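You operate a simulated robot arm through the tools that you are given. There is no shell and no other tool. Be economical: measure what you need, move in short steps, check, and stop when the job is done.

You run a simulated two-armed robot. Do the job below in one go: nothing can be reset, and whatever is moved stays where it is left.

## Task
End the test and put the red sensor back in its cell.
Fine: drive knob off, then exciter key off, before the sensor comes off; channel dial on OFF.

It is judged by the outcome, as a careful person would: the job done as asked, and still so three seconds after it is handed in. It fails if anything else is knocked over, pushed out of place, dropped, spilled or broken.

## Robot
Two 7-joint arms with two-finger parallel grippers on one trunk, on a base that drives. Base frame: it is fixed to the floor where the robot stands at the start and does not move with it; the origin is under the middle of the robot, x ahead of it, y to its left, z up. Lengths are in m, angles in degrees, forces in N, time in s.
The left shoulder is at the start at [0.05, 0.168, 1.182], the right one opposite. With the tool pointing down near the work surface each hand reaches from about 0.22 to 0.66 m from the robot's upright axis, wherever it stands, measured 20 degrees to its own side. Places, roughly: blue sensor (3x3x5 cm) [0.5, -0.3, 0.9]; channel dial [0.5, -0.1, 1]; drive knob [0.8, 0.1, 1]; exciter key [1, 1.1, 1.3]; green sensor (3x3x5 cm) [0.4, -0.4, 0.9]; red cell [0.4, -0.3, 0.9]; red sensor (3x3x5 cm) [0.8, 0.9, 1.4]; top of the yellow disc [0.8, 0.9, 1.3]. Payload 1.57 kg a hand.
The tool frame of a hand sits at the grasp point between the pads (the TCP): z along the fingers, y along the line on which they close. The tips reach 0.03 m beyond it. The gripper opens to 0.08 m. The fingers are 0.017 m wide and 0.012 m thick; the gripper's body (0.04 by 0.082 m) begins 0.08 m behind the TCP.
Orientation is told as [roll, pitch, yaw] about the base's x, y, z axes, in that order, counted from this pose: with the fingers straight down and closing along the base's y, the tool's x points along the base's -x, its y along +y and its z along -z.

## Interface
- The arms move only by the tool apply_moves. It takes "left_deltas", "right_deltas" or both (then of equal length, played together; a hand with none holds still); each is a list of rows, each a list of 7 numbers: the shift along the base's x, y, z in units of 500 mm (1.0 is 500 mm), then the turn, a rotation vector about the base's x, y, z in units of 45 degrees (1.0 is 45 degrees), then the gripper command, from -1 (fully open) to 1 (shut), values between in proportion. In form: [[x, y, z, ax, ay, az, claw], ...]. A call has 1 to 8 rows; each row is the pose to reach, as a shift and turn from the pose commanded when the call began. A call with a number of a shift or a turn outside -1 to 1 is refused whole. Each row takes 0.2 s and may step no farther than 0.05 m and 8.6 degrees from the row before; otherwise, or with a gripper value out of range, the whole call is refused. A pose out of reach is approached as far as the arm can. The call stops where the force on the tool passes 40 N (or 10 N more than at its start, if that is more) or the arm is blocked; 0.2 s more then pass. Each finger travels about 0.045 m/s and halts on what it meets, pressing with about 28 N; the grip force reading is that of the motor and also rises with nothing between the fingers. The clock runs only during rows and for 0.2 s after the last one: add rows that repeat a pose to give the fingers time. It gives the time, the measured TCP pose, the force on the tool (base axes), the opening and the grip force at its end, in the units of the frame above (readings bear some noise), with the torque about the TCP (base axes, N m) and any sound that the robot's microphone picked up, and new pictures: "show" is both (left out), scene, wrist or none (wrist: the cameras of the hands that moved).
- Cameras (640 x 400 px; columns grow to the right, rows downward): "scene" is now at [0.1311, -0.0081, 1.4043]; the picture's right is [-0.11, -0.99, 0.00], its down [-0.48, 0.05, -0.88] and it looks along [0.87, -0.09, -0.48] (base axes); focal length 214 px, centre (320, 200). "left" rides on the left gripper at [0.072, 0.007, -0.122] in its tool frame; the picture's right is [-0.09, 1.00, 0.00], its down [-0.84, -0.08, -0.54] and it looks along [-0.54, -0.05, 0.84] (tool axes); focal length 238 px, centre (320, 200). "right" rides on the right gripper at [0.072, -0.007, -0.122] in its tool frame; the picture's right is [0.09, 1.00, 0.00], its down [-0.84, 0.08, -0.54] and it looks along [-0.54, 0.05, 0.84] (tool axes); focal length 238 px, centre (320, 200). There is no depth. A picture from a camera that has moved, and an enlarged one, comes with that camera's place and axes in the base frame and with its lens.
- slide_trunk(by): slides the trunk up (or, below 0, down) by that many m; the arms and the scene camera ride with it, the base frame stays. It gives what a move gives, with no picture.
- steer(legs): drives the robot by 1 to 6 legs, each [ahead, left, turn to the left] in m, m and degrees, along the robot's own axes; the way and the turn of a leg run together, so that a leg with both is an arc; at most 1.5 m and 180 degrees a leg. The arms and the cameras ride along, it lands a little off, and it stops where it bumps. It gives what a move gives, and a new picture of the scene camera.
- head_to(pan, tilt): turns the head with the scene camera to pan (to the left, within 80 degrees either way) and tilt (down, from -29 to 69), counted from straight ahead of the robot. It gives what a move gives, and a new picture of the scene camera.
- enlarge(camera, box): a new picture of the part [left, top, right, bottom] of that camera's present view, enlarged. No time passes.
- close_job(): hands the job in; it is judged then, once.

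Go step by step. Nothing tells you exact positions but the pictures and the camera data: compare them with the known pose of the tool, close in by small moves and look again before you grip or let go. The budget is 120 turns and 260 pictures, counting those below and the enlarged ones. Unless the task says otherwise, let go and move clear before handing in.

The tools are called after ">>>" as a command line: name --argument value ..., lists and objects as JSON in quotes. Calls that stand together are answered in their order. apply_moves: Moves the arms, as the interface text tells. Its arguments: {"type":"object","properties":{"left_deltas":{"type":"array"},"right_deltas":{"type":"array"},"show":{"type":"string","enum":["both","scene","wrist","none"]}},"required":[]} The other tools are called the same way: slide_trunk (by) slides the trunk up or down; steer (legs) drives the base; head_to (pan, tilt) turns the head that bears the scene camera; enlarge (camera, box) takes an enlarged picture of a part of a camera's view; close_job () hands the job in.

At the start:

```text
time: 0.0
left_tcp_pos: [0.3806, 0.1564, 1.3444]
left_ee_rot: [0.0, 0.0, 0.0]
left_wrist_force: [-0.2, 0.3, 0.1]
left_torque: [0.01, 0.01, 0.01]
left_grip_width: 0.0801
left_gripper_force: 0.1
right_tcp_pos: [0.3786, -0.1573, 1.253]
right_ee_rot: [0.1, -0.1, 0.1]
right_wrist_force: [0.2, 0.2, 1.3]
right_torque: [-0.01, -0.02, 0.01]
right_grip_width: 0.0799
right_gripper_force: 0.0
trunk travel left (down, up): [-0.35, 0.093]
robot x, y, heading: [0.0012, -0.0019, -0.2]
head pan, tilt: [-6.1, 28.8]
```

scene: 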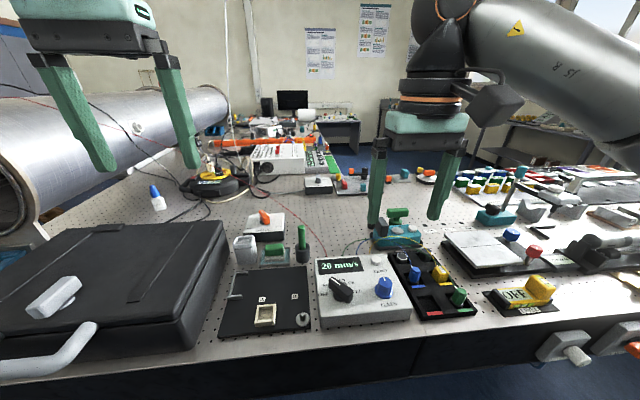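
right: 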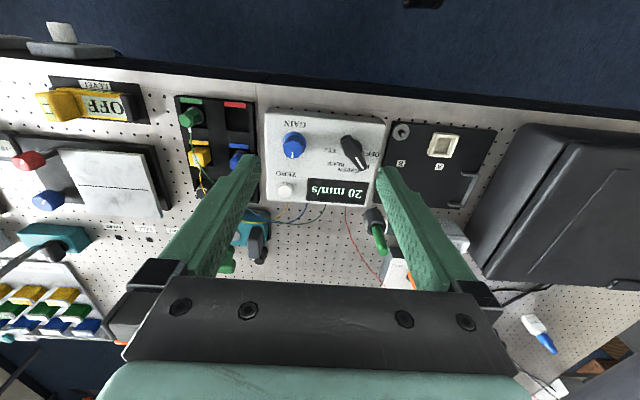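
left: 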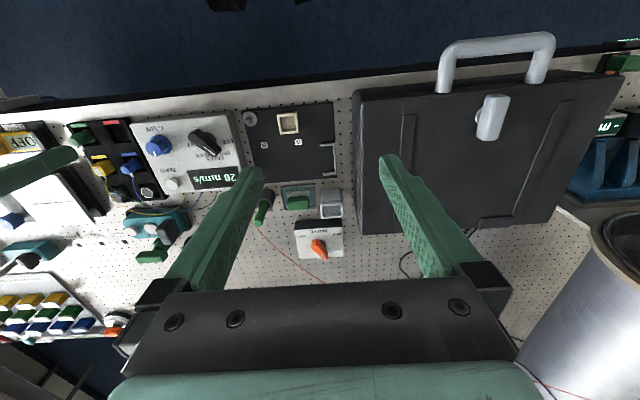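

The bench shows the meter box with the channel dial, the small orange-knob box (drive knob), and the sensor rack with the red cell. I'll look closer at these and at the left side, where the exciter and red sensor should be.

>>> enlarge --camera "scene" --box '[220, 190, 400, 330]'

>>> enlarge --camera "scene" --box '[310, 220, 490, 330]'

>>> head_to --pan 50 --tilt 15

```text
2.86 times, centred on (310, 260) of scene
camera zoom: at [0.1311, -0.0081, 1.4043], right [-0.11, -0.99, 0.0], down [-0.48, 0.05, -0.88], along [0.87, -0.09, -0.48], focal length 613 px, centre (349, 29)
```

zoom: 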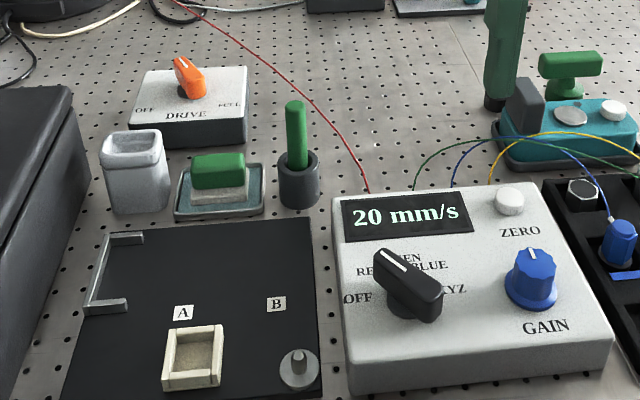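

```text
3.56 times, centred on (400, 275) of scene
camera zoom: at [0.1311, -0.0081, 1.4043], right [-0.11, -0.99, 0.0], down [-0.48, 0.05, -0.88], along [0.87, -0.09, -0.48], focal length 763 px, centre (36, -67)
```

zoom: 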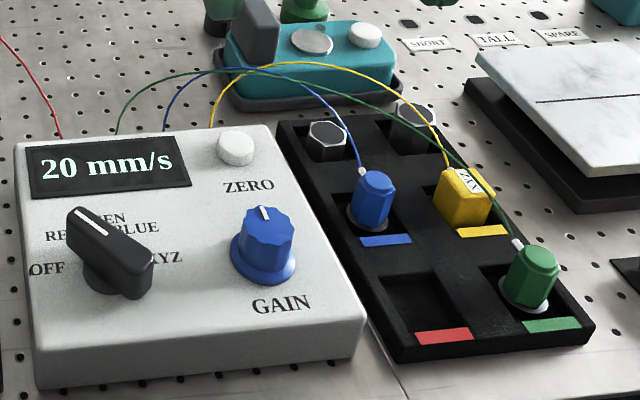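

```text
time: 1.2
left_tcp_pos: [0.3796, 0.1562, 1.3443]
left_ee_rot: [0.0, 0.0, 0.0]
left_wrist_force: [0.1, -0.7, 0.4]
left_torque: [0.01, -0.02, 0.05]
left_grip_width: 0.08
left_gripper_force: 0.1
right_tcp_pos: [0.3791, -0.1581, 1.2523]
right_ee_rot: [0.1, -0.1, 0.0]
right_wrist_force: [0.0, 0.2, -0.5]
right_torque: [0.0, -0.02, 0.02]
right_grip_width: 0.0801
right_gripper_force: 0.0
trunk travel left (down, up): [-0.35, 0.093]
robot x, y, heading: [0.0013, 0.0041, -0.1]
head pan, tilt: [50.0, 15.0]
camera scene: at [0.1008, 0.073, 1.4266], right [0.77, -0.64, 0.0], down [-0.17, -0.2, -0.97], along [0.62, 0.74, -0.26], focal length 214 px, centre (320, 200)
```

scene: 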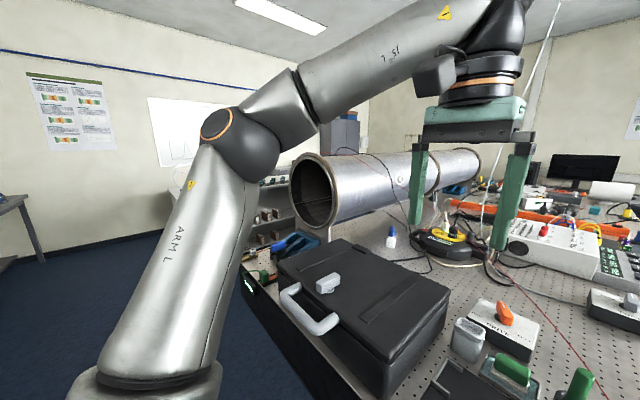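

The red sensor should be near the middle of this view, around the big pipe; I'll enlarge there and on the drive knob.

>>> enlarge --camera "scene" --box '[260, 100, 420, 260]'

>>> enlarge --camera "scene" --box '[380, 140, 540, 260]'

```text
2.50 times, centred on (340, 180) of scene
camera zoom: at [0.1008, 0.073, 1.4266], right [0.77, -0.64, 0.0], down [-0.17, -0.2, -0.97], along [0.62, 0.74, -0.26], focal length 536 px, centre (270, 250)
```

zoom: 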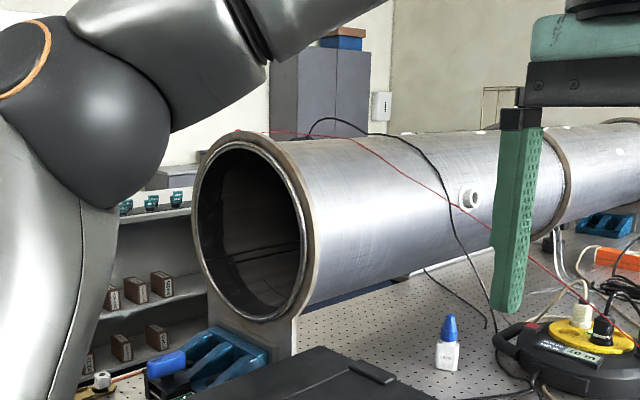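

```text
3.33 times, centred on (460, 200) of scene
camera zoom: at [0.1008, 0.073, 1.4266], right [0.77, -0.64, 0.0], down [-0.17, -0.2, -0.97], along [0.62, 0.74, -0.26], focal length 715 px, centre (-147, 200)
```

zoom: 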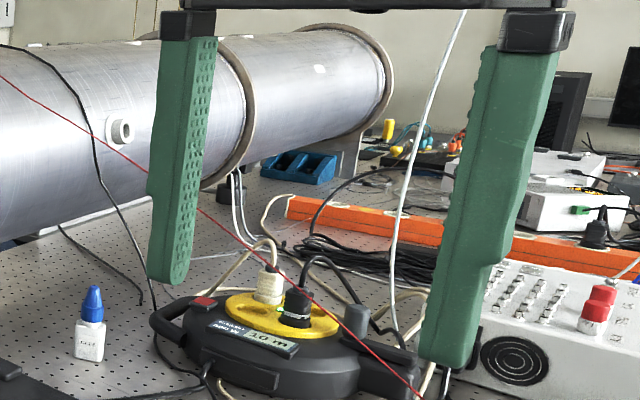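

The red wire runs over the pipe's top, so the sensor and exciter are on its far (left) side; I'll have to drive around the bench for those. First the drive knob: check the room between base and bench by looking down.

>>> head_to --pan 0 --tilt 65

>>> head_to --pan 80 --tilt 30

```text
time: 2.4
left_tcp_pos: [0.381, 0.1559, 1.3444]
left_ee_rot: [0.0, -0.1, 0.0]
left_wrist_force: [0.3, 0.3, 0.1]
left_torque: [0.0, 0.01, 0.0]
left_grip_width: 0.0799
left_gripper_force: 0.1
right_tcp_pos: [0.3789, -0.1577, 1.2524]
right_ee_rot: [0.1, 0.0, 0.0]
right_wrist_force: [0.0, -0.4, 0.7]
right_torque: [0.02, 0.02, 0.01]
right_grip_width: 0.0798
right_gripper_force: 0.2
trunk travel left (down, up): [-0.35, 0.093]
robot x, y, heading: [0.0009, -0.0006, 0.1]
head pan, tilt: [0.0, 65.0]
camera scene: at [0.1014, 0.0016, 1.3548], right [0.0, -1.0, 0.0], down [-0.91, 0.0, -0.42], along [0.42, 0.0, -0.91], focal length 214 px, centre (320, 200)
```

scene: 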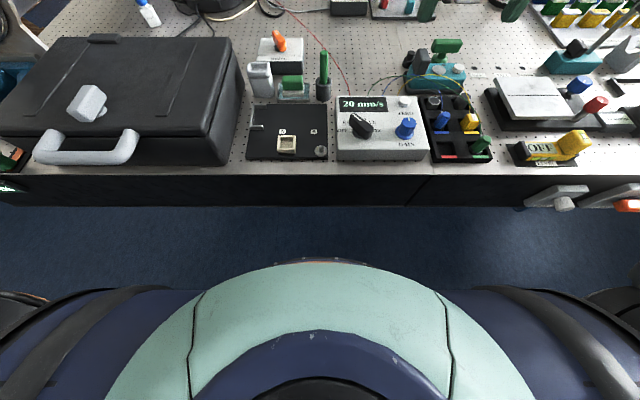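

```text
time: 4.0
left_tcp_pos: [0.3801, 0.1569, 1.3445]
left_ee_rot: [0.0, -0.1, 0.0]
left_wrist_force: [-0.5, -0.3, -0.4]
left_torque: [0.0, 0.02, -0.02]
left_grip_width: 0.0799
left_gripper_force: 0.1
right_tcp_pos: [0.3786, -0.1584, 1.252]
right_ee_rot: [0.1, 0.0, 0.0]
right_wrist_force: [-0.3, -0.3, 0.7]
right_torque: [0.01, 0.01, -0.01]
right_grip_width: 0.0799
right_gripper_force: 0.0
trunk travel left (down, up): [-0.35, 0.093]
robot x, y, heading: [0.0033, -0.0022, -0.1]
head pan, tilt: [80.0, 30.0]
camera scene: at [0.0564, 0.0906, 1.4023], right [0.98, -0.17, 0.0], down [-0.09, -0.49, -0.87], along [0.15, 0.85, -0.5], focal length 214 px, centre (320, 200)
```

scene: 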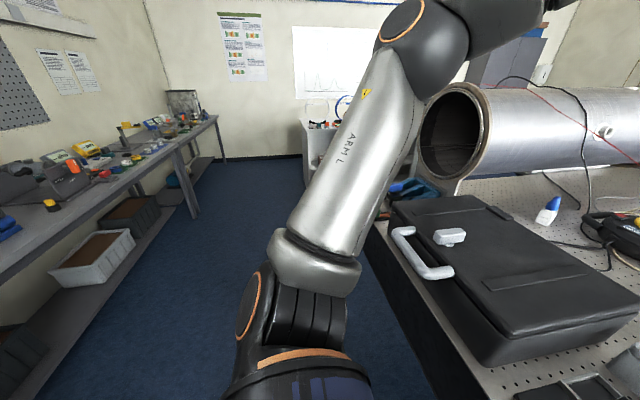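

Base front looks about 0.12 m or more from the bench. I'll drive 0.09 m ahead so the left hand reaches the drive knob, then look.

>>> steer --legs '[[0.09, 0, 0]]'

>>> head_to --pan 5 --tilt 40

>>> enlarge --camera "scene" --box '[240, 90, 400, 190]'

```text
time: 5.1
left_tcp_pos: [0.4699, 0.1561, 1.3444]
left_ee_rot: [-0.1, 0.1, 0.2]
left_wrist_force: [0.7, -0.3, 0.9]
left_torque: [-0.02, 0.03, 0.01]
left_grip_width: 0.0802
left_gripper_force: 0.2
right_tcp_pos: [0.4674, -0.1577, 1.2528]
right_ee_rot: [0.1, 0.1, 0.0]
right_wrist_force: [0.0, -0.7, 0.3]
right_torque: [-0.02, -0.01, 0.03]
right_grip_width: 0.08
right_gripper_force: 0.1
trunk travel left (down, up): [-0.35, 0.093]
robot x, y, heading: [0.0883, -0.0004, 0.2]
head pan, tilt: [80.0, 30.0]
camera scene: at [0.1456, 0.0906, 1.4023], right [0.98, -0.17, 0.0], down [-0.09, -0.49, -0.87], along [0.15, 0.85, -0.5], focal length 214 px, centre (320, 200)
```

scene: 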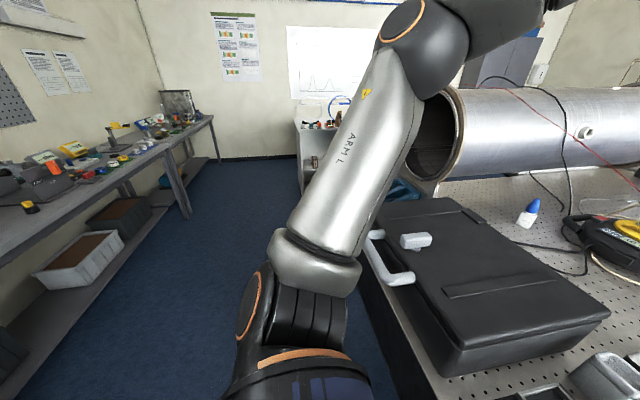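

```text
time: 6.5
left_tcp_pos: [0.4693, 0.1564, 1.345]
left_ee_rot: [0.0, 0.0, 0.1]
left_wrist_force: [0.0, -0.5, 1.0]
left_torque: [-0.02, 0.01, -0.04]
left_grip_width: 0.0798
left_gripper_force: 0.0
right_tcp_pos: [0.4676, -0.1576, 1.2525]
right_ee_rot: [0.1, -0.2, 0.1]
right_wrist_force: [-0.4, -0.1, 0.0]
right_torque: [-0.01, -0.01, -0.04]
right_grip_width: 0.08
right_gripper_force: 0.1
trunk travel left (down, up): [-0.35, 0.093]
robot x, y, heading: [0.0893, 0.0038, -0.2]
head pan, tilt: [5.0, 40.0]
camera scene: at [0.2137, 0.009, 1.387], right [0.09, -1.0, 0.0], down [-0.64, -0.06, -0.77], along [0.76, 0.07, -0.64], focal length 214 px, centre (320, 200)
```

scene: 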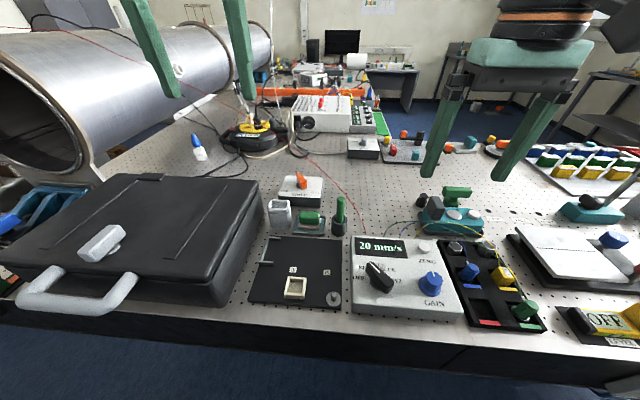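

```text
4.00 times, centred on (320, 140) of scene
camera zoom: at [0.2137, 0.009, 1.387], right [0.09, -1.0, 0.0], down [-0.64, -0.06, -0.77], along [0.76, 0.07, -0.64], focal length 858 px, centre (320, 440)
```

zoom: 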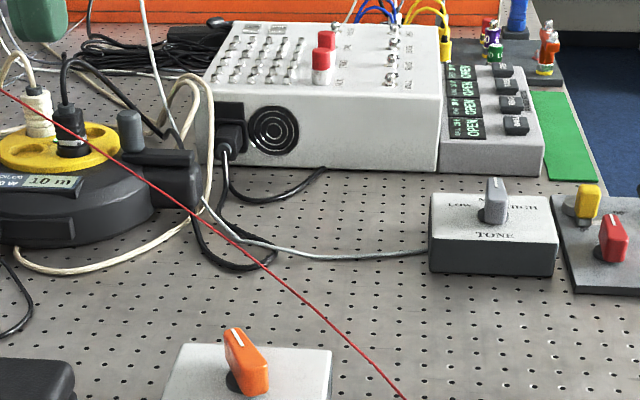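

The drive knob triangulates to about [0.75, 0.117, 1.0]. I'll move the left hand above it and look with the wrist camera.

>>> apply_moves --left_deltas '[[0.07, -0.01, -0.04, 0, 0, 0, -1], [0.14, -0.02, -0.08, 0, 0, 0, -1], [0.21, -0.03, -0.13, 0, 0, 0, -1], [0.28, -0.04, -0.17, 0, 0, 0, -1], [0.35, -0.05, -0.21, 0, 0, 0, -1], [0.42, -0.06, -0.25, 0, 0, 0, -1], [0.49, -0.07, -0.28, 0, 0, 0, -1], [0.55, -0.075, -0.32, 0, 0, 0, -1]]'

```text
time: 8.3
left_tcp_pos: [0.6649, 0.1204, 1.1885]
left_ee_rot: [-0.2, -0.1, 0.2]
left_wrist_force: [0.1, 0.3, 0.3]
left_torque: [-0.01, -0.03, -0.03]
left_grip_width: 0.0799
left_gripper_force: 0.0
left hand out of reach, approached as far as the arm can: row 6, 7, 8
right_tcp_pos: [0.4652, -0.1571, 1.2527]
right_ee_rot: [0.2, 0.0, -0.1]
right_wrist_force: [-0.7, 0.0, -0.5]
right_torque: [-0.02, -0.02, -0.03]
right_grip_width: 0.0799
right_gripper_force: 0.1
trunk travel left (down, up): [-0.35, 0.093]
robot x, y, heading: [0.0903, 0.0004, 0.1]
head pan, tilt: [5.0, 40.0]
camera scene: at [0.2123, 0.0094, 1.3872], right [0.09, -1.0, 0.0], down [-0.64, -0.06, -0.77], along [0.76, 0.07, -0.64], focal length 214 px, centre (320, 200)
camera left: at [0.593, 0.1281, 1.3099], right [0.09, 1.0, 0.0], down [0.84, -0.08, 0.54], along [0.54, -0.05, -0.84], focal length 238 px, centre (320, 200)
```

scene: 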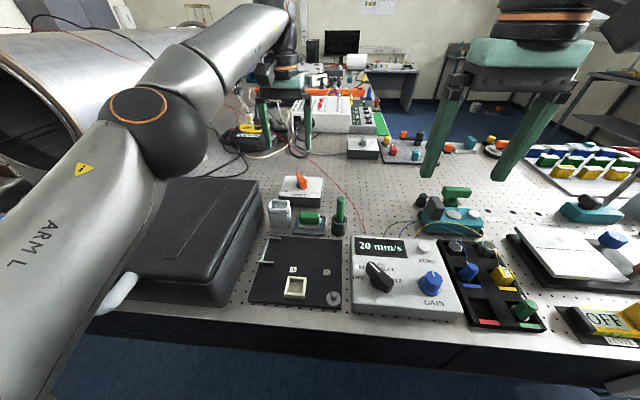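
left: 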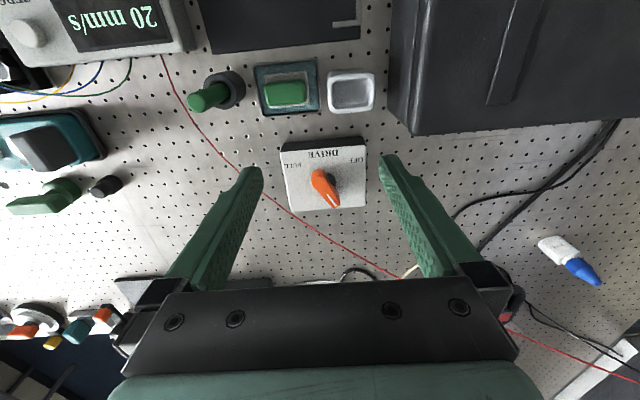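

The knob sits at about [0.763, 0.117, 1.0], its pointer aimed about 25° left of straight ahead, OFF to its left; the red wire runs in the air just beyond it. It's slightly out of reach, so check base clearance and knob closely.

>>> enlarge --camera "left" --box '[240, 120, 400, 230]'

>>> head_to --pan 0 --tilt 69

```text
3.64 times, centred on (320, 175) of left
camera zoom: at [0.593, 0.1281, 1.3099], right [0.09, 1.0, 0.0], down [0.84, -0.08, 0.54], along [0.54, -0.05, -0.84], focal length 867 px, centre (320, 291)
```

zoom: 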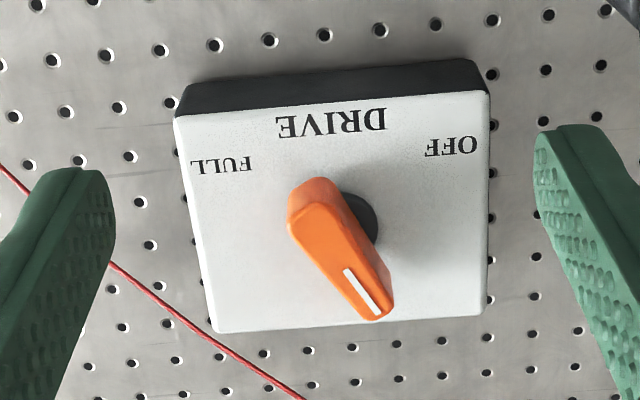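

```text
time: 9.3
left_tcp_pos: [0.6638, 0.1204, 1.1872]
left_ee_rot: [0.0, 0.0, 0.1]
left_wrist_force: [-0.1, -0.2, 0.6]
left_torque: [0.02, 0.0, 0.03]
left_grip_width: 0.0801
left_gripper_force: 0.1
right_tcp_pos: [0.4674, -0.157, 1.2523]
right_ee_rot: [0.1, 0.0, 0.0]
right_wrist_force: [-0.1, -0.1, 0.1]
right_torque: [0.0, -0.01, 0.0]
right_grip_width: 0.0799
right_gripper_force: 0.1
trunk travel left (down, up): [-0.35, 0.093]
robot x, y, heading: [0.0883, 0.0001, -0.0]
head pan, tilt: [0.0, 68.8]
camera scene: at [0.185, 0.0016, 1.3509], right [0.0, -1.0, 0.0], down [-0.93, 0.0, -0.36], along [0.36, 0.0, -0.93], focal length 214 px, centre (320, 200)
```

scene: 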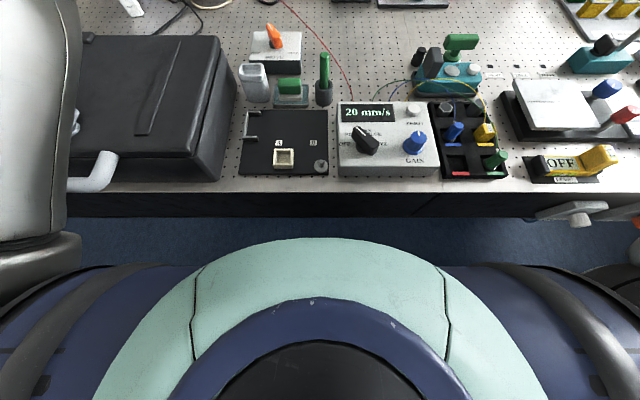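

Turning the robot right about 25° brings the left shoulder closer to the knob without approaching the bench further. The hands are well above everything, so I'll do that.

>>> steer --legs '[[0, 0, -25]]'

>>> head_to --pan 32 --tilt 40

```text
time: 11.0
left_tcp_pos: [0.661, -0.1393, 1.1865]
left_ee_rot: [-0.1, 0.0, -25.4]
left_wrist_force: [0.2, -0.4, -0.3]
left_torque: [0.01, 0.02, -0.03]
left_grip_width: 0.0801
left_gripper_force: 0.1
right_tcp_pos: [0.3619, -0.3048, 1.2526]
right_ee_rot: [0.1, -0.2, -25.4]
right_wrist_force: [-0.3, 0.0, -0.1]
right_torque: [0.04, 0.02, -0.01]
right_grip_width: 0.08
right_gripper_force: 0.1
trunk travel left (down, up): [-0.35, 0.093]
robot x, y, heading: [0.0859, -0.0015, -25.4]
head pan, tilt: [0.0, 68.8]
camera scene: at [0.1755, -0.0398, 1.3509], right [-0.43, -0.9, 0.0], down [-0.84, 0.4, -0.36], along [0.33, -0.16, -0.93], focal length 214 px, centre (320, 200)
```

scene: 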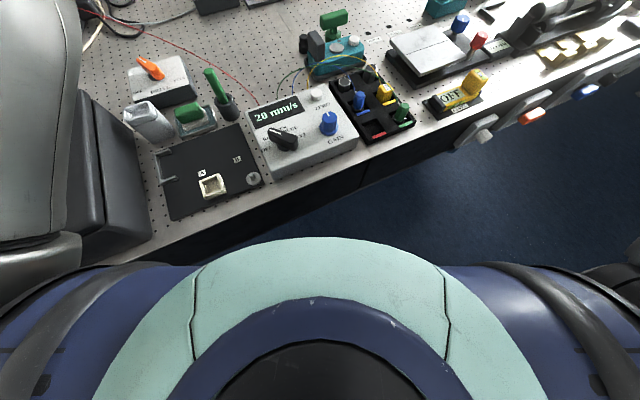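

```text
time: 11.9
left_tcp_pos: [0.6618, -0.1399, 1.1873]
left_ee_rot: [0.0, 0.1, -25.4]
left_wrist_force: [-0.2, 0.9, -0.5]
left_torque: [0.02, 0.0, 0.0]
left_grip_width: 0.08
left_gripper_force: 0.1
right_tcp_pos: [0.3626, -0.3048, 1.2512]
right_ee_rot: [0.1, -0.1, -25.4]
right_wrist_force: [0.7, 0.4, -0.2]
right_torque: [0.01, 0.01, 0.02]
right_grip_width: 0.0799
right_gripper_force: 0.1
trunk travel left (down, up): [-0.35, 0.093]
robot x, y, heading: [0.088, 0.0024, -25.5]
head pan, tilt: [32.0, 40.0]
camera scene: at [0.2096, -0.0059, 1.387], right [0.11, -0.99, 0.0], down [-0.64, -0.07, -0.77], along [0.76, 0.09, -0.64], focal length 214 px, centre (320, 200)
```

scene: 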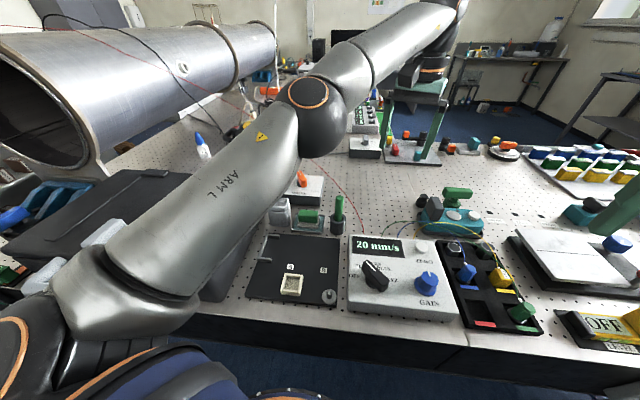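

Now I move the left hand back over the wire at the same height to above the knob, turning it left.

>>> apply_moves --left_deltas '[[0.025, 0.064, 0, 0, 0, 0.12, -1], [0.05, 0.128, 0, 0, 0, 0.24, -1], [0.075, 0.192, 0, 0, 0, 0.36, -1], [0.1, 0.256, 0, 0, 0, 0.48, -1], [0.125, 0.32, 0, 0, 0, 0.6, -1], [0.15, 0.384, 0, 0, 0, 0.72, -1], [0.175, 0.448, 0, 0, 0, 0.86, -1], [0.2, 0.514, 0, 0, 0, 1.0, -1]]' --show "wrist"

```text
time: 13.7
left_tcp_pos: [0.7626, 0.1168, 1.1864]
left_ee_rot: [-0.1, 0.1, 19.6]
left_wrist_force: [0.6, 0.5, 0.0]
left_torque: [0.0, -0.02, -0.02]
left_grip_width: 0.0799
left_gripper_force: 0.1
right_tcp_pos: [0.3619, -0.3053, 1.2527]
right_ee_rot: [0.1, -0.1, -25.4]
right_wrist_force: [-0.4, 0.4, -0.2]
right_torque: [-0.02, -0.04, 0.03]
right_grip_width: 0.08
right_gripper_force: 0.0
trunk travel left (down, up): [-0.35, 0.093]
robot x, y, heading: [0.0914, -0.0013, -25.5]
head pan, tilt: [32.0, 40.0]
camera left: at [0.6932, 0.1005, 1.3086], right [-0.25, 0.97, 0.0], down [0.81, 0.21, 0.54], along [0.52, 0.13, -0.84], focal length 238 px, centre (320, 200)
```

left: 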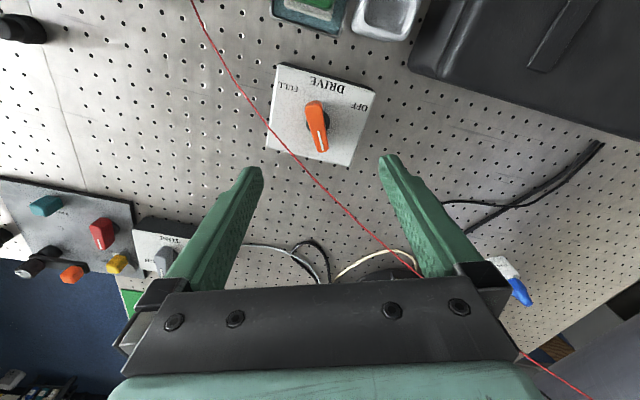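

The wire passes about 4 cm beyond-right of the knob at about z 1.03, so I'll narrow the gripper and descend with care, then look again.

>>> apply_moves --left_deltas '[[0.01, 0, -0.04, 0, 0, 0.07, -0.4], [0.02, 0, -0.08, 0, 0, 0.14, 0], [0.02, 0, -0.12, 0, 0, 0.14, 0], [0.02, 0, -0.15, 0, 0, 0.14, 0], [0.02, 0, -0.15, 0, 0, 0.14, 0]]' --show "both"

>>> enlarge --camera "left" --box '[220, 40, 420, 165]'

```text
time: 14.9
left_tcp_pos: [0.7719, 0.1187, 1.1134]
left_ee_rot: [-0.1, 0.0, 26.0]
left_wrist_force: [-0.7, 0.4, -0.6]
left_torque: [-0.02, -0.02, -0.01]
left_grip_width: 0.04
left_gripper_force: 0.1
right_tcp_pos: [0.3632, -0.3052, 1.2526]
right_ee_rot: [0.0, -0.1, -25.4]
right_wrist_force: [0.0, -0.1, -0.3]
right_torque: [0.01, 0.0, 0.01]
right_grip_width: 0.0799
right_gripper_force: 0.1
trunk travel left (down, up): [-0.35, 0.093]
robot x, y, heading: [0.0898, -0.0016, -25.4]
head pan, tilt: [32.0, 40.0]
camera scene: at [0.2096, -0.0059, 1.387], right [0.11, -0.99, 0.0], down [-0.64, -0.07, -0.77], along [0.76, 0.09, -0.64], focal length 214 px, centre (320, 200)
camera left: at [0.7044, 0.0934, 1.2352], right [-0.35, 0.94, 0.0], down [0.79, 0.3, 0.54], along [0.51, 0.19, -0.84], focal length 238 px, centre (320, 200)
```

scene: 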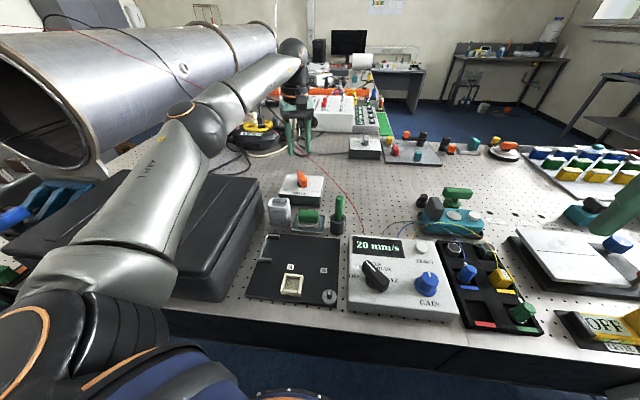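
left: 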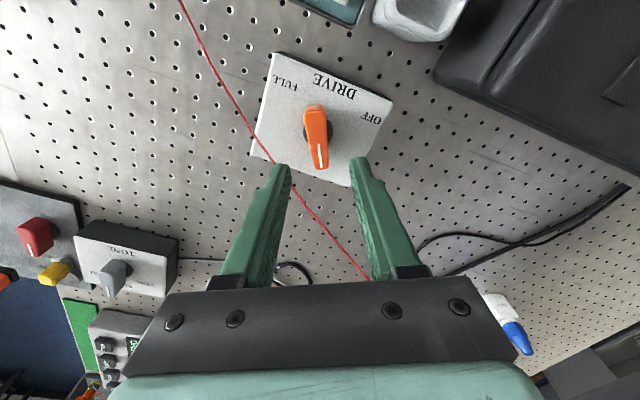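

```text
3.20 times, centred on (320, 102) of left
camera zoom: at [0.7044, 0.0934, 1.2352], right [-0.35, 0.94, 0.0], down [0.79, 0.3, 0.54], along [0.51, 0.19, -0.84], focal length 763 px, centre (320, 512)
```

zoom: 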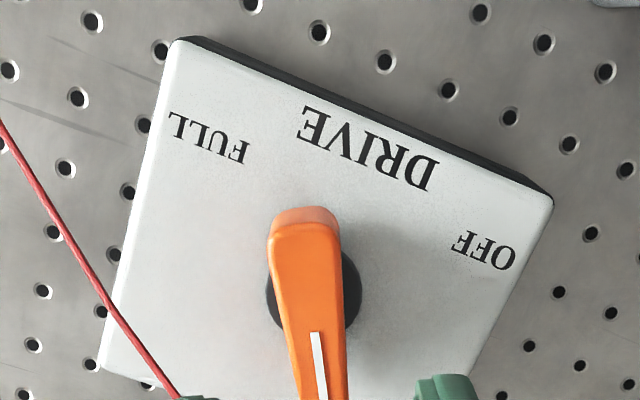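

The knob's grip bar is at about [0.778, 0.118], top z ≈ 0.977. I'll descend around it with a 37 mm opening, stopping with the tips about 1.5 cm below its top.

>>> apply_moves --left_deltas '[[0.012, 0, -0.05, 0, 0, 0.02, 0.08], [0.012, 0, -0.1, 0, 0, 0.02, 0.08], [0.012, 0, -0.15, 0, 0, 0.02, 0.08], [0.012, 0, -0.2, 0, 0, 0.02, 0.08]]' --show "both"

>>> enlarge --camera "left" --box '[220, 80, 420, 205]'

>>> enlarge --camera "scene" --box '[250, 110, 410, 210]'

```text
time: 15.9
left_tcp_pos: [0.7772, 0.1164, 1.012]
left_ee_rot: [-0.1, 0.0, 26.8]
left_wrist_force: [-0.2, 0.2, -0.7]
left_torque: [0.0, 0.0, 0.01]
left_grip_width: 0.037
left_gripper_force: 0.1
right_tcp_pos: [0.3623, -0.3055, 1.2519]
right_ee_rot: [0.1, -0.1, -25.4]
right_wrist_force: [0.1, -0.1, 0.8]
right_torque: [-0.01, 0.03, 0.03]
right_grip_width: 0.08
right_gripper_force: 0.0
trunk travel left (down, up): [-0.35, 0.093]
robot x, y, heading: [0.0885, -0.0002, -25.5]
head pan, tilt: [32.0, 40.0]
camera scene: at [0.2099, -0.0058, 1.387], right [0.11, -0.99, 0.0], down [-0.64, -0.07, -0.77], along [0.76, 0.09, -0.64], focal length 214 px, centre (320, 200)
camera left: at [0.7107, 0.0917, 1.1341], right [-0.37, 0.93, 0.0], down [0.78, 0.31, 0.54], along [0.51, 0.2, -0.84], focal length 238 px, centre (320, 200)
```

scene: 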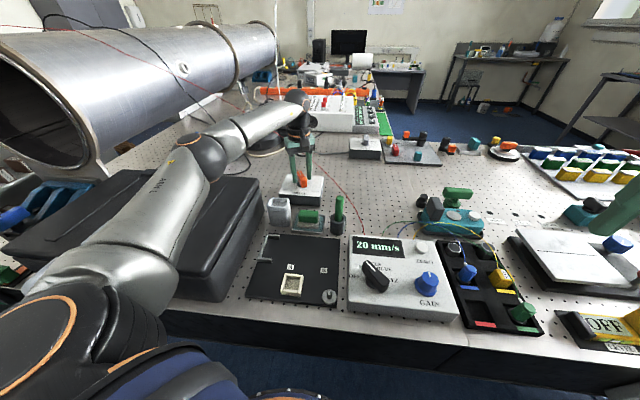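
left: 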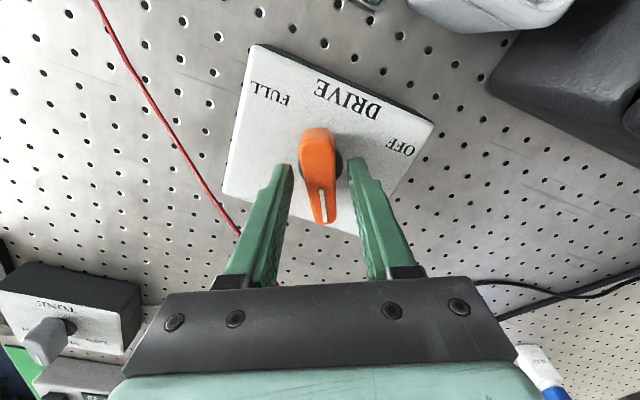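

```text
3.20 times, centred on (320, 142) of left
camera zoom: at [0.7107, 0.0917, 1.1341], right [-0.37, 0.93, 0.0], down [0.78, 0.31, 0.54], along [0.51, 0.2, -0.84], focal length 763 px, centre (320, 384)
```

zoom: 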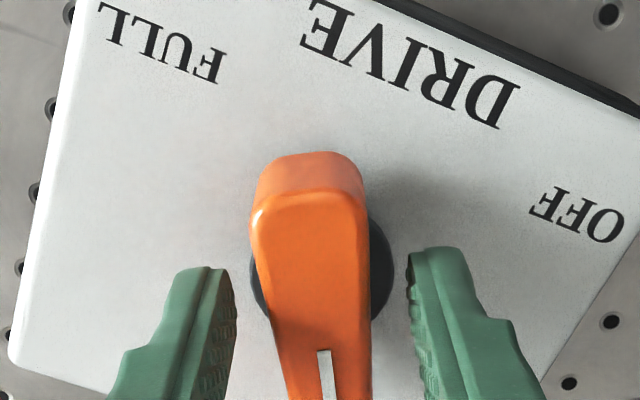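

```text
4.00 times, centred on (330, 160) of scene
camera zoom: at [0.2099, -0.0058, 1.387], right [0.11, -0.99, 0.0], down [-0.64, -0.07, -0.77], along [0.76, 0.09, -0.64], focal length 858 px, centre (280, 360)
```

zoom: 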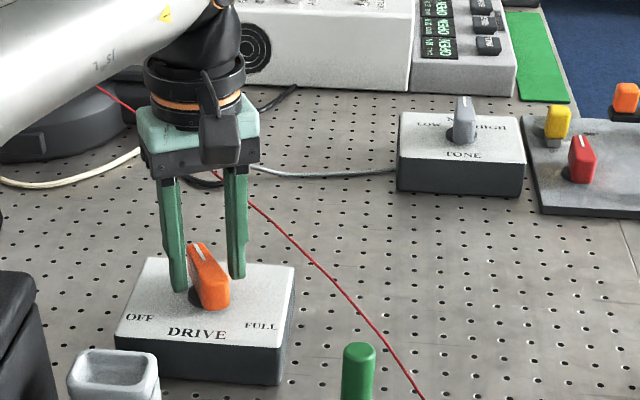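

The fingers straddle the knob cleanly. I'll descend 2 cm more and close.

>>> apply_moves --left_deltas '[[0.002, 0, -0.024, 0, 0, 0, 0.08], [0.002, 0, -0.048, 0, 0, 0, 0.08], [0.002, 0, -0.048, 0, 0, 0, 1], [0.002, 0, -0.048, 0, 0, 0, 1], [0.002, 0, -0.048, 0, 0, 0, 1]]' --show "wrist"

```text
time: 17.2
left_tcp_pos: [0.7787, 0.1173, 0.9945]
left_ee_rot: [-0.6, -0.5, 26.9]
left_wrist_force: [-7.2, 2.0, 12.3]
left_torque: [-0.05, 0.76, 0.0]
left_grip_width: 0.0335
left_gripper_force: 28.1
right_tcp_pos: [0.3601, -0.3047, 1.2526]
right_ee_rot: [0.1, -0.3, -25.3]
right_wrist_force: [0.7, 0.7, 0.5]
right_torque: [0.0, 0.05, 0.0]
right_grip_width: 0.08
right_gripper_force: 0.0
trunk travel left (down, up): [-0.35, 0.093]
robot x, y, heading: [0.0871, -0.0005, -25.4]
head pan, tilt: [32.0, 40.0]
stopped in row 5 (left hand): the force on the tool passed its limit (the readings are from after the stop); the commanded pose is now the measured one
camera left: at [0.7105, 0.093, 1.1176], right [-0.37, 0.93, -0.01], down [0.78, 0.31, 0.55], along [0.51, 0.19, -0.84], focal length 238 px, centre (320, 200)
```

left: 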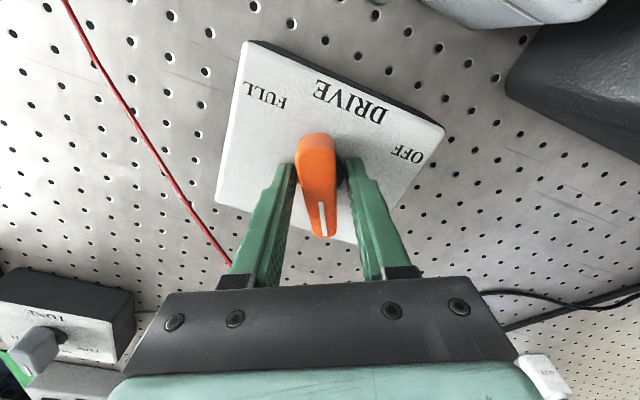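

The pads met something 33 mm wide low down (the collar), not the bar. I'll open slightly, raise 1 cm and grip the bar itself.

>>> apply_moves --left_deltas '[[0, 0, 0, 0, 0, 0, 0.08], [0, 0, 0.02, 0, 0, 0, 0.08], [0, 0, 0.024, 0, 0, 0, 0.08], [0, 0, 0.024, 0, 0, 0, 1], [0, 0, 0.024, 0, 0, 0, 1], [0, 0, 0.024, 0, 0, 0, 1]]' --show "wrist"

```text
time: 18.6
left_tcp_pos: [0.7805, 0.1185, 1.004]
left_ee_rot: [-0.3, -0.4, 27.0]
left_wrist_force: [0.2, 0.6, -2.4]
left_torque: [0.5, 0.18, 0.01]
left_grip_width: 0.0212
left_gripper_force: 32.5
right_tcp_pos: [0.3619, -0.3045, 1.2537]
right_ee_rot: [0.1, -0.1, -25.4]
right_wrist_force: [-0.7, 0.6, -0.5]
right_torque: [-0.01, 0.02, 0.0]
right_grip_width: 0.0797
right_gripper_force: 0.0
trunk travel left (down, up): [-0.35, 0.093]
robot x, y, heading: [0.0898, -0.0024, -25.2]
head pan, tilt: [32.0, 40.0]
camera left: at [0.7129, 0.0933, 1.1262], right [-0.37, 0.93, -0.01], down [0.78, 0.31, 0.55], along [0.51, 0.2, -0.84], focal length 238 px, centre (320, 200)
```

left: 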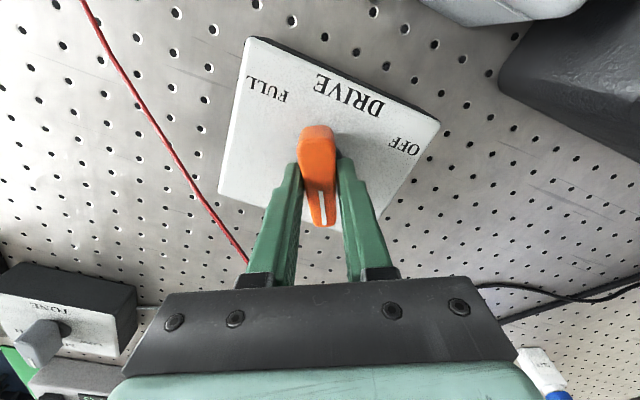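

Firm grip on the bar (21 mm). Now turn it counter-clockwise toward OFF.

>>> apply_moves --left_deltas '[[0, 0, 0, 0, 0, 0.12, 1], [0, 0, 0, 0, 0, 0.24, 1], [0, 0, 0, 0, 0, 0.36, 1], [0, 0, 0, 0, 0, 0.48, 1], [0, 0, 0, 0, 0, 0.6, 1], [0, 0, 0, 0, 0, 0.72, 1], [0, 0, 0, 0, 0, 0.84, 1], [0, 0, 0, 0, 0, 0.96, 1]]' --show "both"

```text
time: 20.4
left_tcp_pos: [0.7801, 0.1187, 1.0043]
left_ee_rot: [-0.5, -0.4, 70.3]
left_wrist_force: [-2.8, 0.7, -6.3]
left_torque: [-0.04, 0.68, 0.0]
left_grip_width: 0.0211
left_gripper_force: 34.0
right_tcp_pos: [0.3639, -0.3042, 1.2529]
right_ee_rot: [0.1, 0.0, -25.3]
right_wrist_force: [-0.2, 0.1, 0.2]
right_torque: [0.0, -0.05, -0.01]
right_grip_width: 0.0799
right_gripper_force: 0.0
trunk travel left (down, up): [-0.35, 0.093]
robot x, y, heading: [0.0895, 0.0019, -25.4]
head pan, tilt: [32.0, 40.0]
camera scene: at [0.2102, -0.0055, 1.3869], right [0.12, -0.99, 0.0], down [-0.64, -0.07, -0.77], along [0.76, 0.09, -0.64], focal length 214 px, centre (320, 200)
camera left: at [0.7493, 0.054, 1.1262], right [-0.91, 0.42, -0.01], down [0.35, 0.76, 0.55], along [0.24, 0.49, -0.84], focal length 238 px, centre (320, 200)
```

scene: 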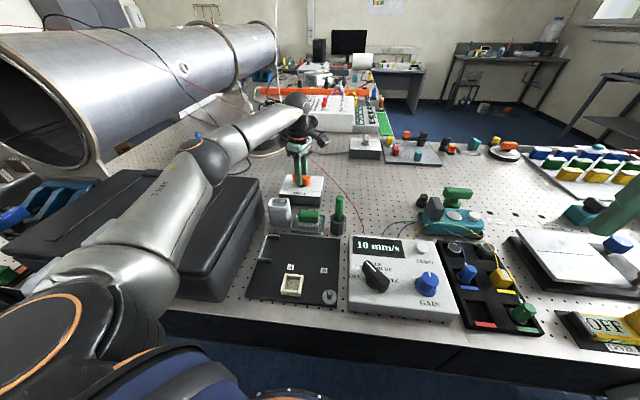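
left: 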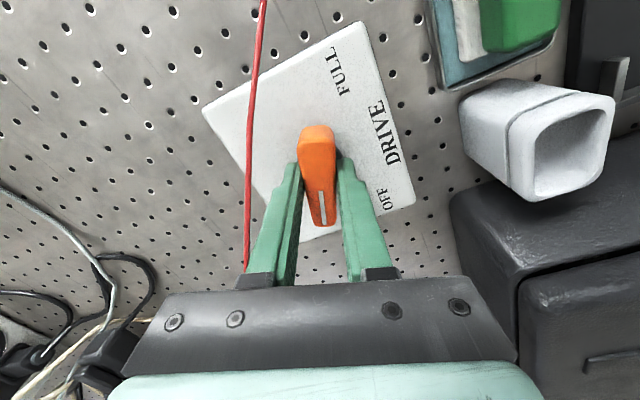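

The meter fell to 10 mm/s, so the same turn again should bring it to 0. Continuing.

>>> apply_moves --left_deltas '[[0, 0, 0, 0, 0, 0.12, 1], [0, 0, 0, 0, 0, 0.24, 1], [0, 0, 0, 0, 0, 0.36, 1], [0, 0, 0, 0, 0, 0.48, 1], [0, 0, 0, 0, 0, 0.6, 1], [0, 0, 0, 0, 0, 0.72, 1], [0, 0, 0, 0, 0, 0.84, 1], [0, 0, 0, 0, 0, 0.96, 1]]' --show "both"

>>> enlarge --camera "scene" --box '[250, 110, 450, 310]'

```text
time: 22.2
left_tcp_pos: [0.7803, 0.1193, 1.0041]
left_ee_rot: [-0.4, -0.4, 113.5]
left_wrist_force: [-8.2, 2.8, -8.5]
left_torque: [-0.55, 0.41, 0.0]
left_grip_width: 0.0212
left_gripper_force: 33.9
right_tcp_pos: [0.3629, -0.3058, 1.2535]
right_ee_rot: [0.2, -0.1, -25.4]
right_wrist_force: [-0.1, -1.2, 0.6]
right_torque: [0.03, -0.01, -0.01]
right_grip_width: 0.0801
right_gripper_force: 0.1
trunk travel left (down, up): [-0.35, 0.093]
robot x, y, heading: [0.0898, 0.0046, -25.4]
head pan, tilt: [32.0, 40.0]
camera scene: at [0.2097, -0.0051, 1.387], right [0.12, -0.99, 0.0], down [-0.64, -0.07, -0.77], along [0.76, 0.09, -0.64], focal length 214 px, centre (320, 200)
camera left: at [0.8029, 0.0501, 1.1262], right [-0.95, -0.31, -0.01], down [-0.26, 0.79, 0.55], along [-0.17, 0.52, -0.84], focal length 238 px, centre (320, 200)
```

scene: 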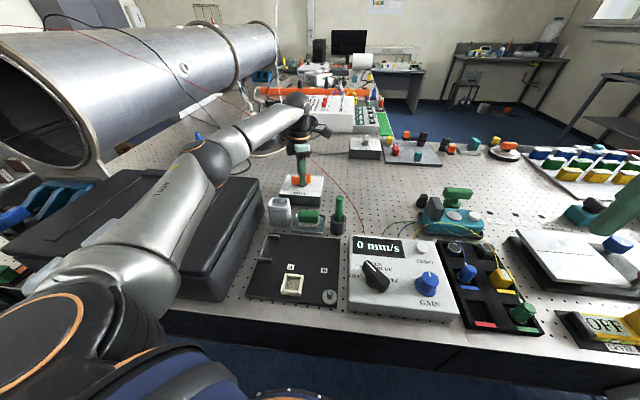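
left: 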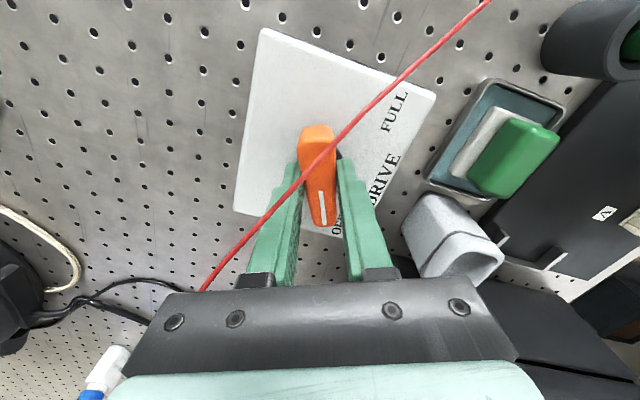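

```text
2.00 times, centred on (350, 210) of scene
camera zoom: at [0.2097, -0.0051, 1.387], right [0.12, -0.99, 0.0], down [-0.64, -0.07, -0.77], along [0.76, 0.09, -0.64], focal length 429 px, centre (260, 180)
```

zoom: 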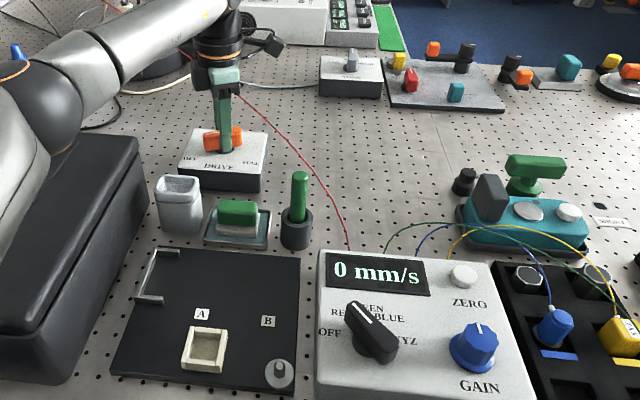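

Meter reads 0 mm/s. I'll nudge the knob a few degrees more to be sure it sits at the OFF stop.

>>> apply_moves --left_deltas '[[0, 0, 0, 0, 0, 0.07, 1], [0, 0, 0, 0, 0, 0.14, 1], [0, 0, 0, 0, 0, 0.2, 1]]' --show "wrist"

```text
time: 23.0
left_tcp_pos: [0.7798, 0.1194, 1.0052]
left_ee_rot: [-0.3, -0.5, 122.3]
left_wrist_force: [-11.6, 1.1, -8.6]
left_torque: [0.14, 0.75, -0.43]
left_grip_width: 0.0208
left_gripper_force: 34.4
right_tcp_pos: [0.3619, -0.3044, 1.252]
right_ee_rot: [0.1, -0.2, -25.5]
right_wrist_force: [-0.7, -0.4, -0.4]
right_torque: [0.0, 0.01, 0.02]
right_grip_width: 0.0801
right_gripper_force: 0.1
trunk travel left (down, up): [-0.35, 0.093]
robot x, y, heading: [0.0877, -0.0011, -25.4]
head pan, tilt: [32.0, 40.0]
camera left: at [0.8131, 0.0542, 1.1262], right [-0.89, -0.45, -0.01], down [-0.38, 0.74, 0.55], along [-0.25, 0.49, -0.84], focal length 238 px, centre (320, 200)
```

left: 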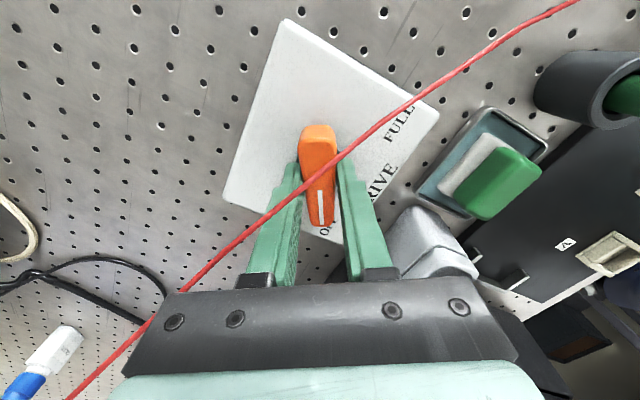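

The torque shows the knob is against its OFF stop. Ease back, open just enough and lift straight up.

>>> apply_moves --left_deltas '[[0, 0, 0, 0, 0, -0.04, 0.1], [0, 0, 0, 0, 0, -0.04, 0.1], [0, 0, 0.06, 0, 0, -0.04, 0.1], [0, 0, 0.14, 0, 0, -0.04, 0.1], [0, 0, 0.22, 0, 0, -0.04, 0.1], [0, 0, 0.3, 0, 0, -0.04, 0.1], [0, 0, 0.38, 0, 0, -0.04, 0.1], [0, 0, 0.42, 0, 0, -0.04, 0.1]]' --show "both"

>>> enlarge --camera "scene" --box '[240, 110, 440, 310]'

```text
time: 24.8
left_tcp_pos: [0.7621, 0.1213, 1.204]
left_ee_rot: [-0.4, -0.5, 120.5]
left_wrist_force: [-0.7, 0.0, 0.6]
left_torque: [-0.05, 0.04, 0.0]
left_grip_width: 0.0362
left_gripper_force: 0.1
left hand out of reach, approached as far as the arm can: row 7, 8
right_tcp_pos: [0.3624, -0.3054, 1.252]
right_ee_rot: [0.1, 0.0, -25.4]
right_wrist_force: [0.0, 0.0, 1.0]
right_torque: [0.0, 0.05, -0.04]
right_grip_width: 0.0799
right_gripper_force: 0.1
trunk travel left (down, up): [-0.35, 0.093]
robot x, y, heading: [0.0907, 0.0013, -25.5]
head pan, tilt: [32.0, 40.0]
camera scene: at [0.21, -0.0059, 1.387], right [0.12, -0.99, 0.0], down [-0.64, -0.07, -0.77], along [0.76, 0.09, -0.64], focal length 214 px, centre (320, 200)
camera left: at [0.7925, 0.0552, 1.3263], right [-0.9, -0.43, -0.01], down [-0.36, 0.75, 0.55], along [-0.23, 0.5, -0.84], focal length 238 px, centre (320, 200)
```

scene: 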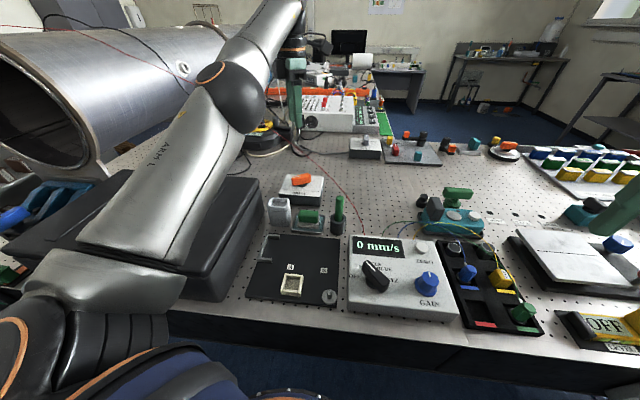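
left: 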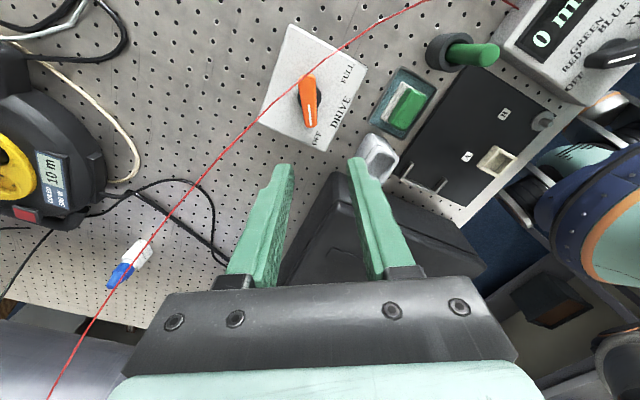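

```text
2.00 times, centred on (340, 210) of scene
camera zoom: at [0.21, -0.0059, 1.387], right [0.12, -0.99, 0.0], down [-0.64, -0.07, -0.77], along [0.76, 0.09, -0.64], focal length 429 px, centre (280, 180)
```

zoom: 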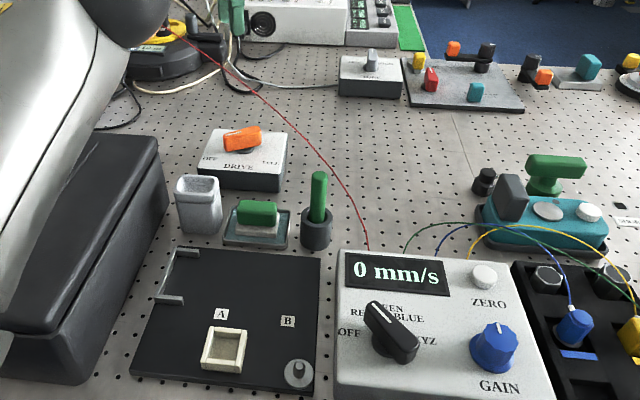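

Drive knob is at OFF and nothing was disturbed. Now retract the left hand and unwind it before driving around the bench.

>>> apply_moves --left_deltas '[[-0.07, -0.02, 0.03, 0, 0, -0.12, 0], [-0.14, -0.04, 0.06, 0, 0, -0.24, -0.5], [-0.21, -0.06, 0.09, 0, 0, -0.36, -1], [-0.28, -0.08, 0.12, 0, 0, -0.48, -1], [-0.35, -0.1, 0.15, 0, 0, -0.6, -1], [-0.42, -0.12, 0.18, 0, 0, -0.72, -1], [-0.49, -0.14, 0.21, 0, 0, -0.84, -1], [-0.56, -0.15, 0.23, 0, 0, -0.96, -1]]' --show "none"

>>> apply_moves --left_deltas '[[0, 0, 0, 0, 0, -0.16, -1], [0, 0, 0, 0, 0, -0.32, -1], [0, 0, 0, 0, 0, -0.48, -1], [0, 0, 0, 0, 0, -0.64, -1], [0, 0, 0, 0, 0, -0.8, -1], [0, 0, 0, 0, 0, -0.96, -1]]' --show "none"

>>> apply_moves --left_deltas '[[0, 0, 0, 0, 0, -0.16, -1], [0, 0, 0, 0, 0, -0.32, -1], [0, 0, 0, 0, 0, -0.48, -1], [0, 0, 0, 0, 0, -0.64, -1], [0, 0, 0, 0, 0, -0.8, -1], [0, 0, 0, 0, 0, -0.96, -1]]' --show "scene"

```text
time: 26.6
left_tcp_pos: [0.4794, 0.0458, 1.3211]
left_ee_rot: [-0.4, -0.4, 77.3]
left_wrist_force: [-0.3, 0.2, -0.6]
left_torque: [0.01, -0.05, 0.03]
left_grip_width: 0.08
left_gripper_force: 0.0
left hand out of reach, approached as far as the arm can: row 1
right_tcp_pos: [0.3625, -0.3049, 1.2539]
right_ee_rot: [0.0, -0.1, -25.4]
right_wrist_force: [-0.1, 0.1, 1.2]
right_torque: [0.0, 0.04, -0.01]
right_grip_width: 0.0799
right_gripper_force: 0.2
trunk travel left (down, up): [-0.35, 0.093]
robot x, y, heading: [0.088, -0.0022, -25.1]
head pan, tilt: [32.0, 40.0]
```

```text
time: 28.0
left_tcp_pos: [0.4796, 0.0459, 1.3188]
left_ee_rot: [-0.5, -0.4, 34.1]
left_wrist_force: [0.6, 0.1, -0.2]
left_torque: [0.0, 0.01, 0.01]
left_grip_width: 0.0801
left_gripper_force: 0.1
right_tcp_pos: [0.3637, -0.3054, 1.2527]
right_ee_rot: [0.1, -0.1, -25.5]
right_wrist_force: [-0.4, -0.2, 0.5]
right_torque: [-0.07, -0.04, 0.0]
right_grip_width: 0.0801
right_gripper_force: 0.0
trunk travel left (down, up): [-0.35, 0.093]
robot x, y, heading: [0.0888, -0.0008, -25.3]
head pan, tilt: [32.0, 40.0]
```

```text
time: 29.4
left_tcp_pos: [0.4802, 0.0443, 1.3195]
left_ee_rot: [-0.5, -0.3, -9.3]
left_wrist_force: [0.0, 1.0, -1.0]
left_torque: [-0.02, 0.01, -0.02]
left_grip_width: 0.08
left_gripper_force: 0.0
right_tcp_pos: [0.3625, -0.3051, 1.2521]
right_ee_rot: [0.1, -0.2, -25.4]
right_wrist_force: [0.3, 0.1, 0.5]
right_torque: [0.0, -0.01, 0.01]
right_grip_width: 0.0798
right_gripper_force: 0.1
trunk travel left (down, up): [-0.35, 0.093]
robot x, y, heading: [0.0906, -0.0019, -25.2]
head pan, tilt: [32.0, 40.0]
camera scene: at [0.2097, -0.0058, 1.387], right [0.12, -0.99, 0.0], down [-0.64, -0.07, -0.77], along [0.76, 0.09, -0.64], focal length 214 px, centre (320, 200)
```

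scene: 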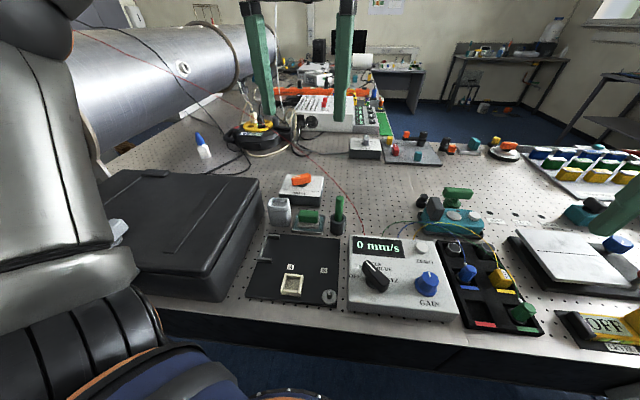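

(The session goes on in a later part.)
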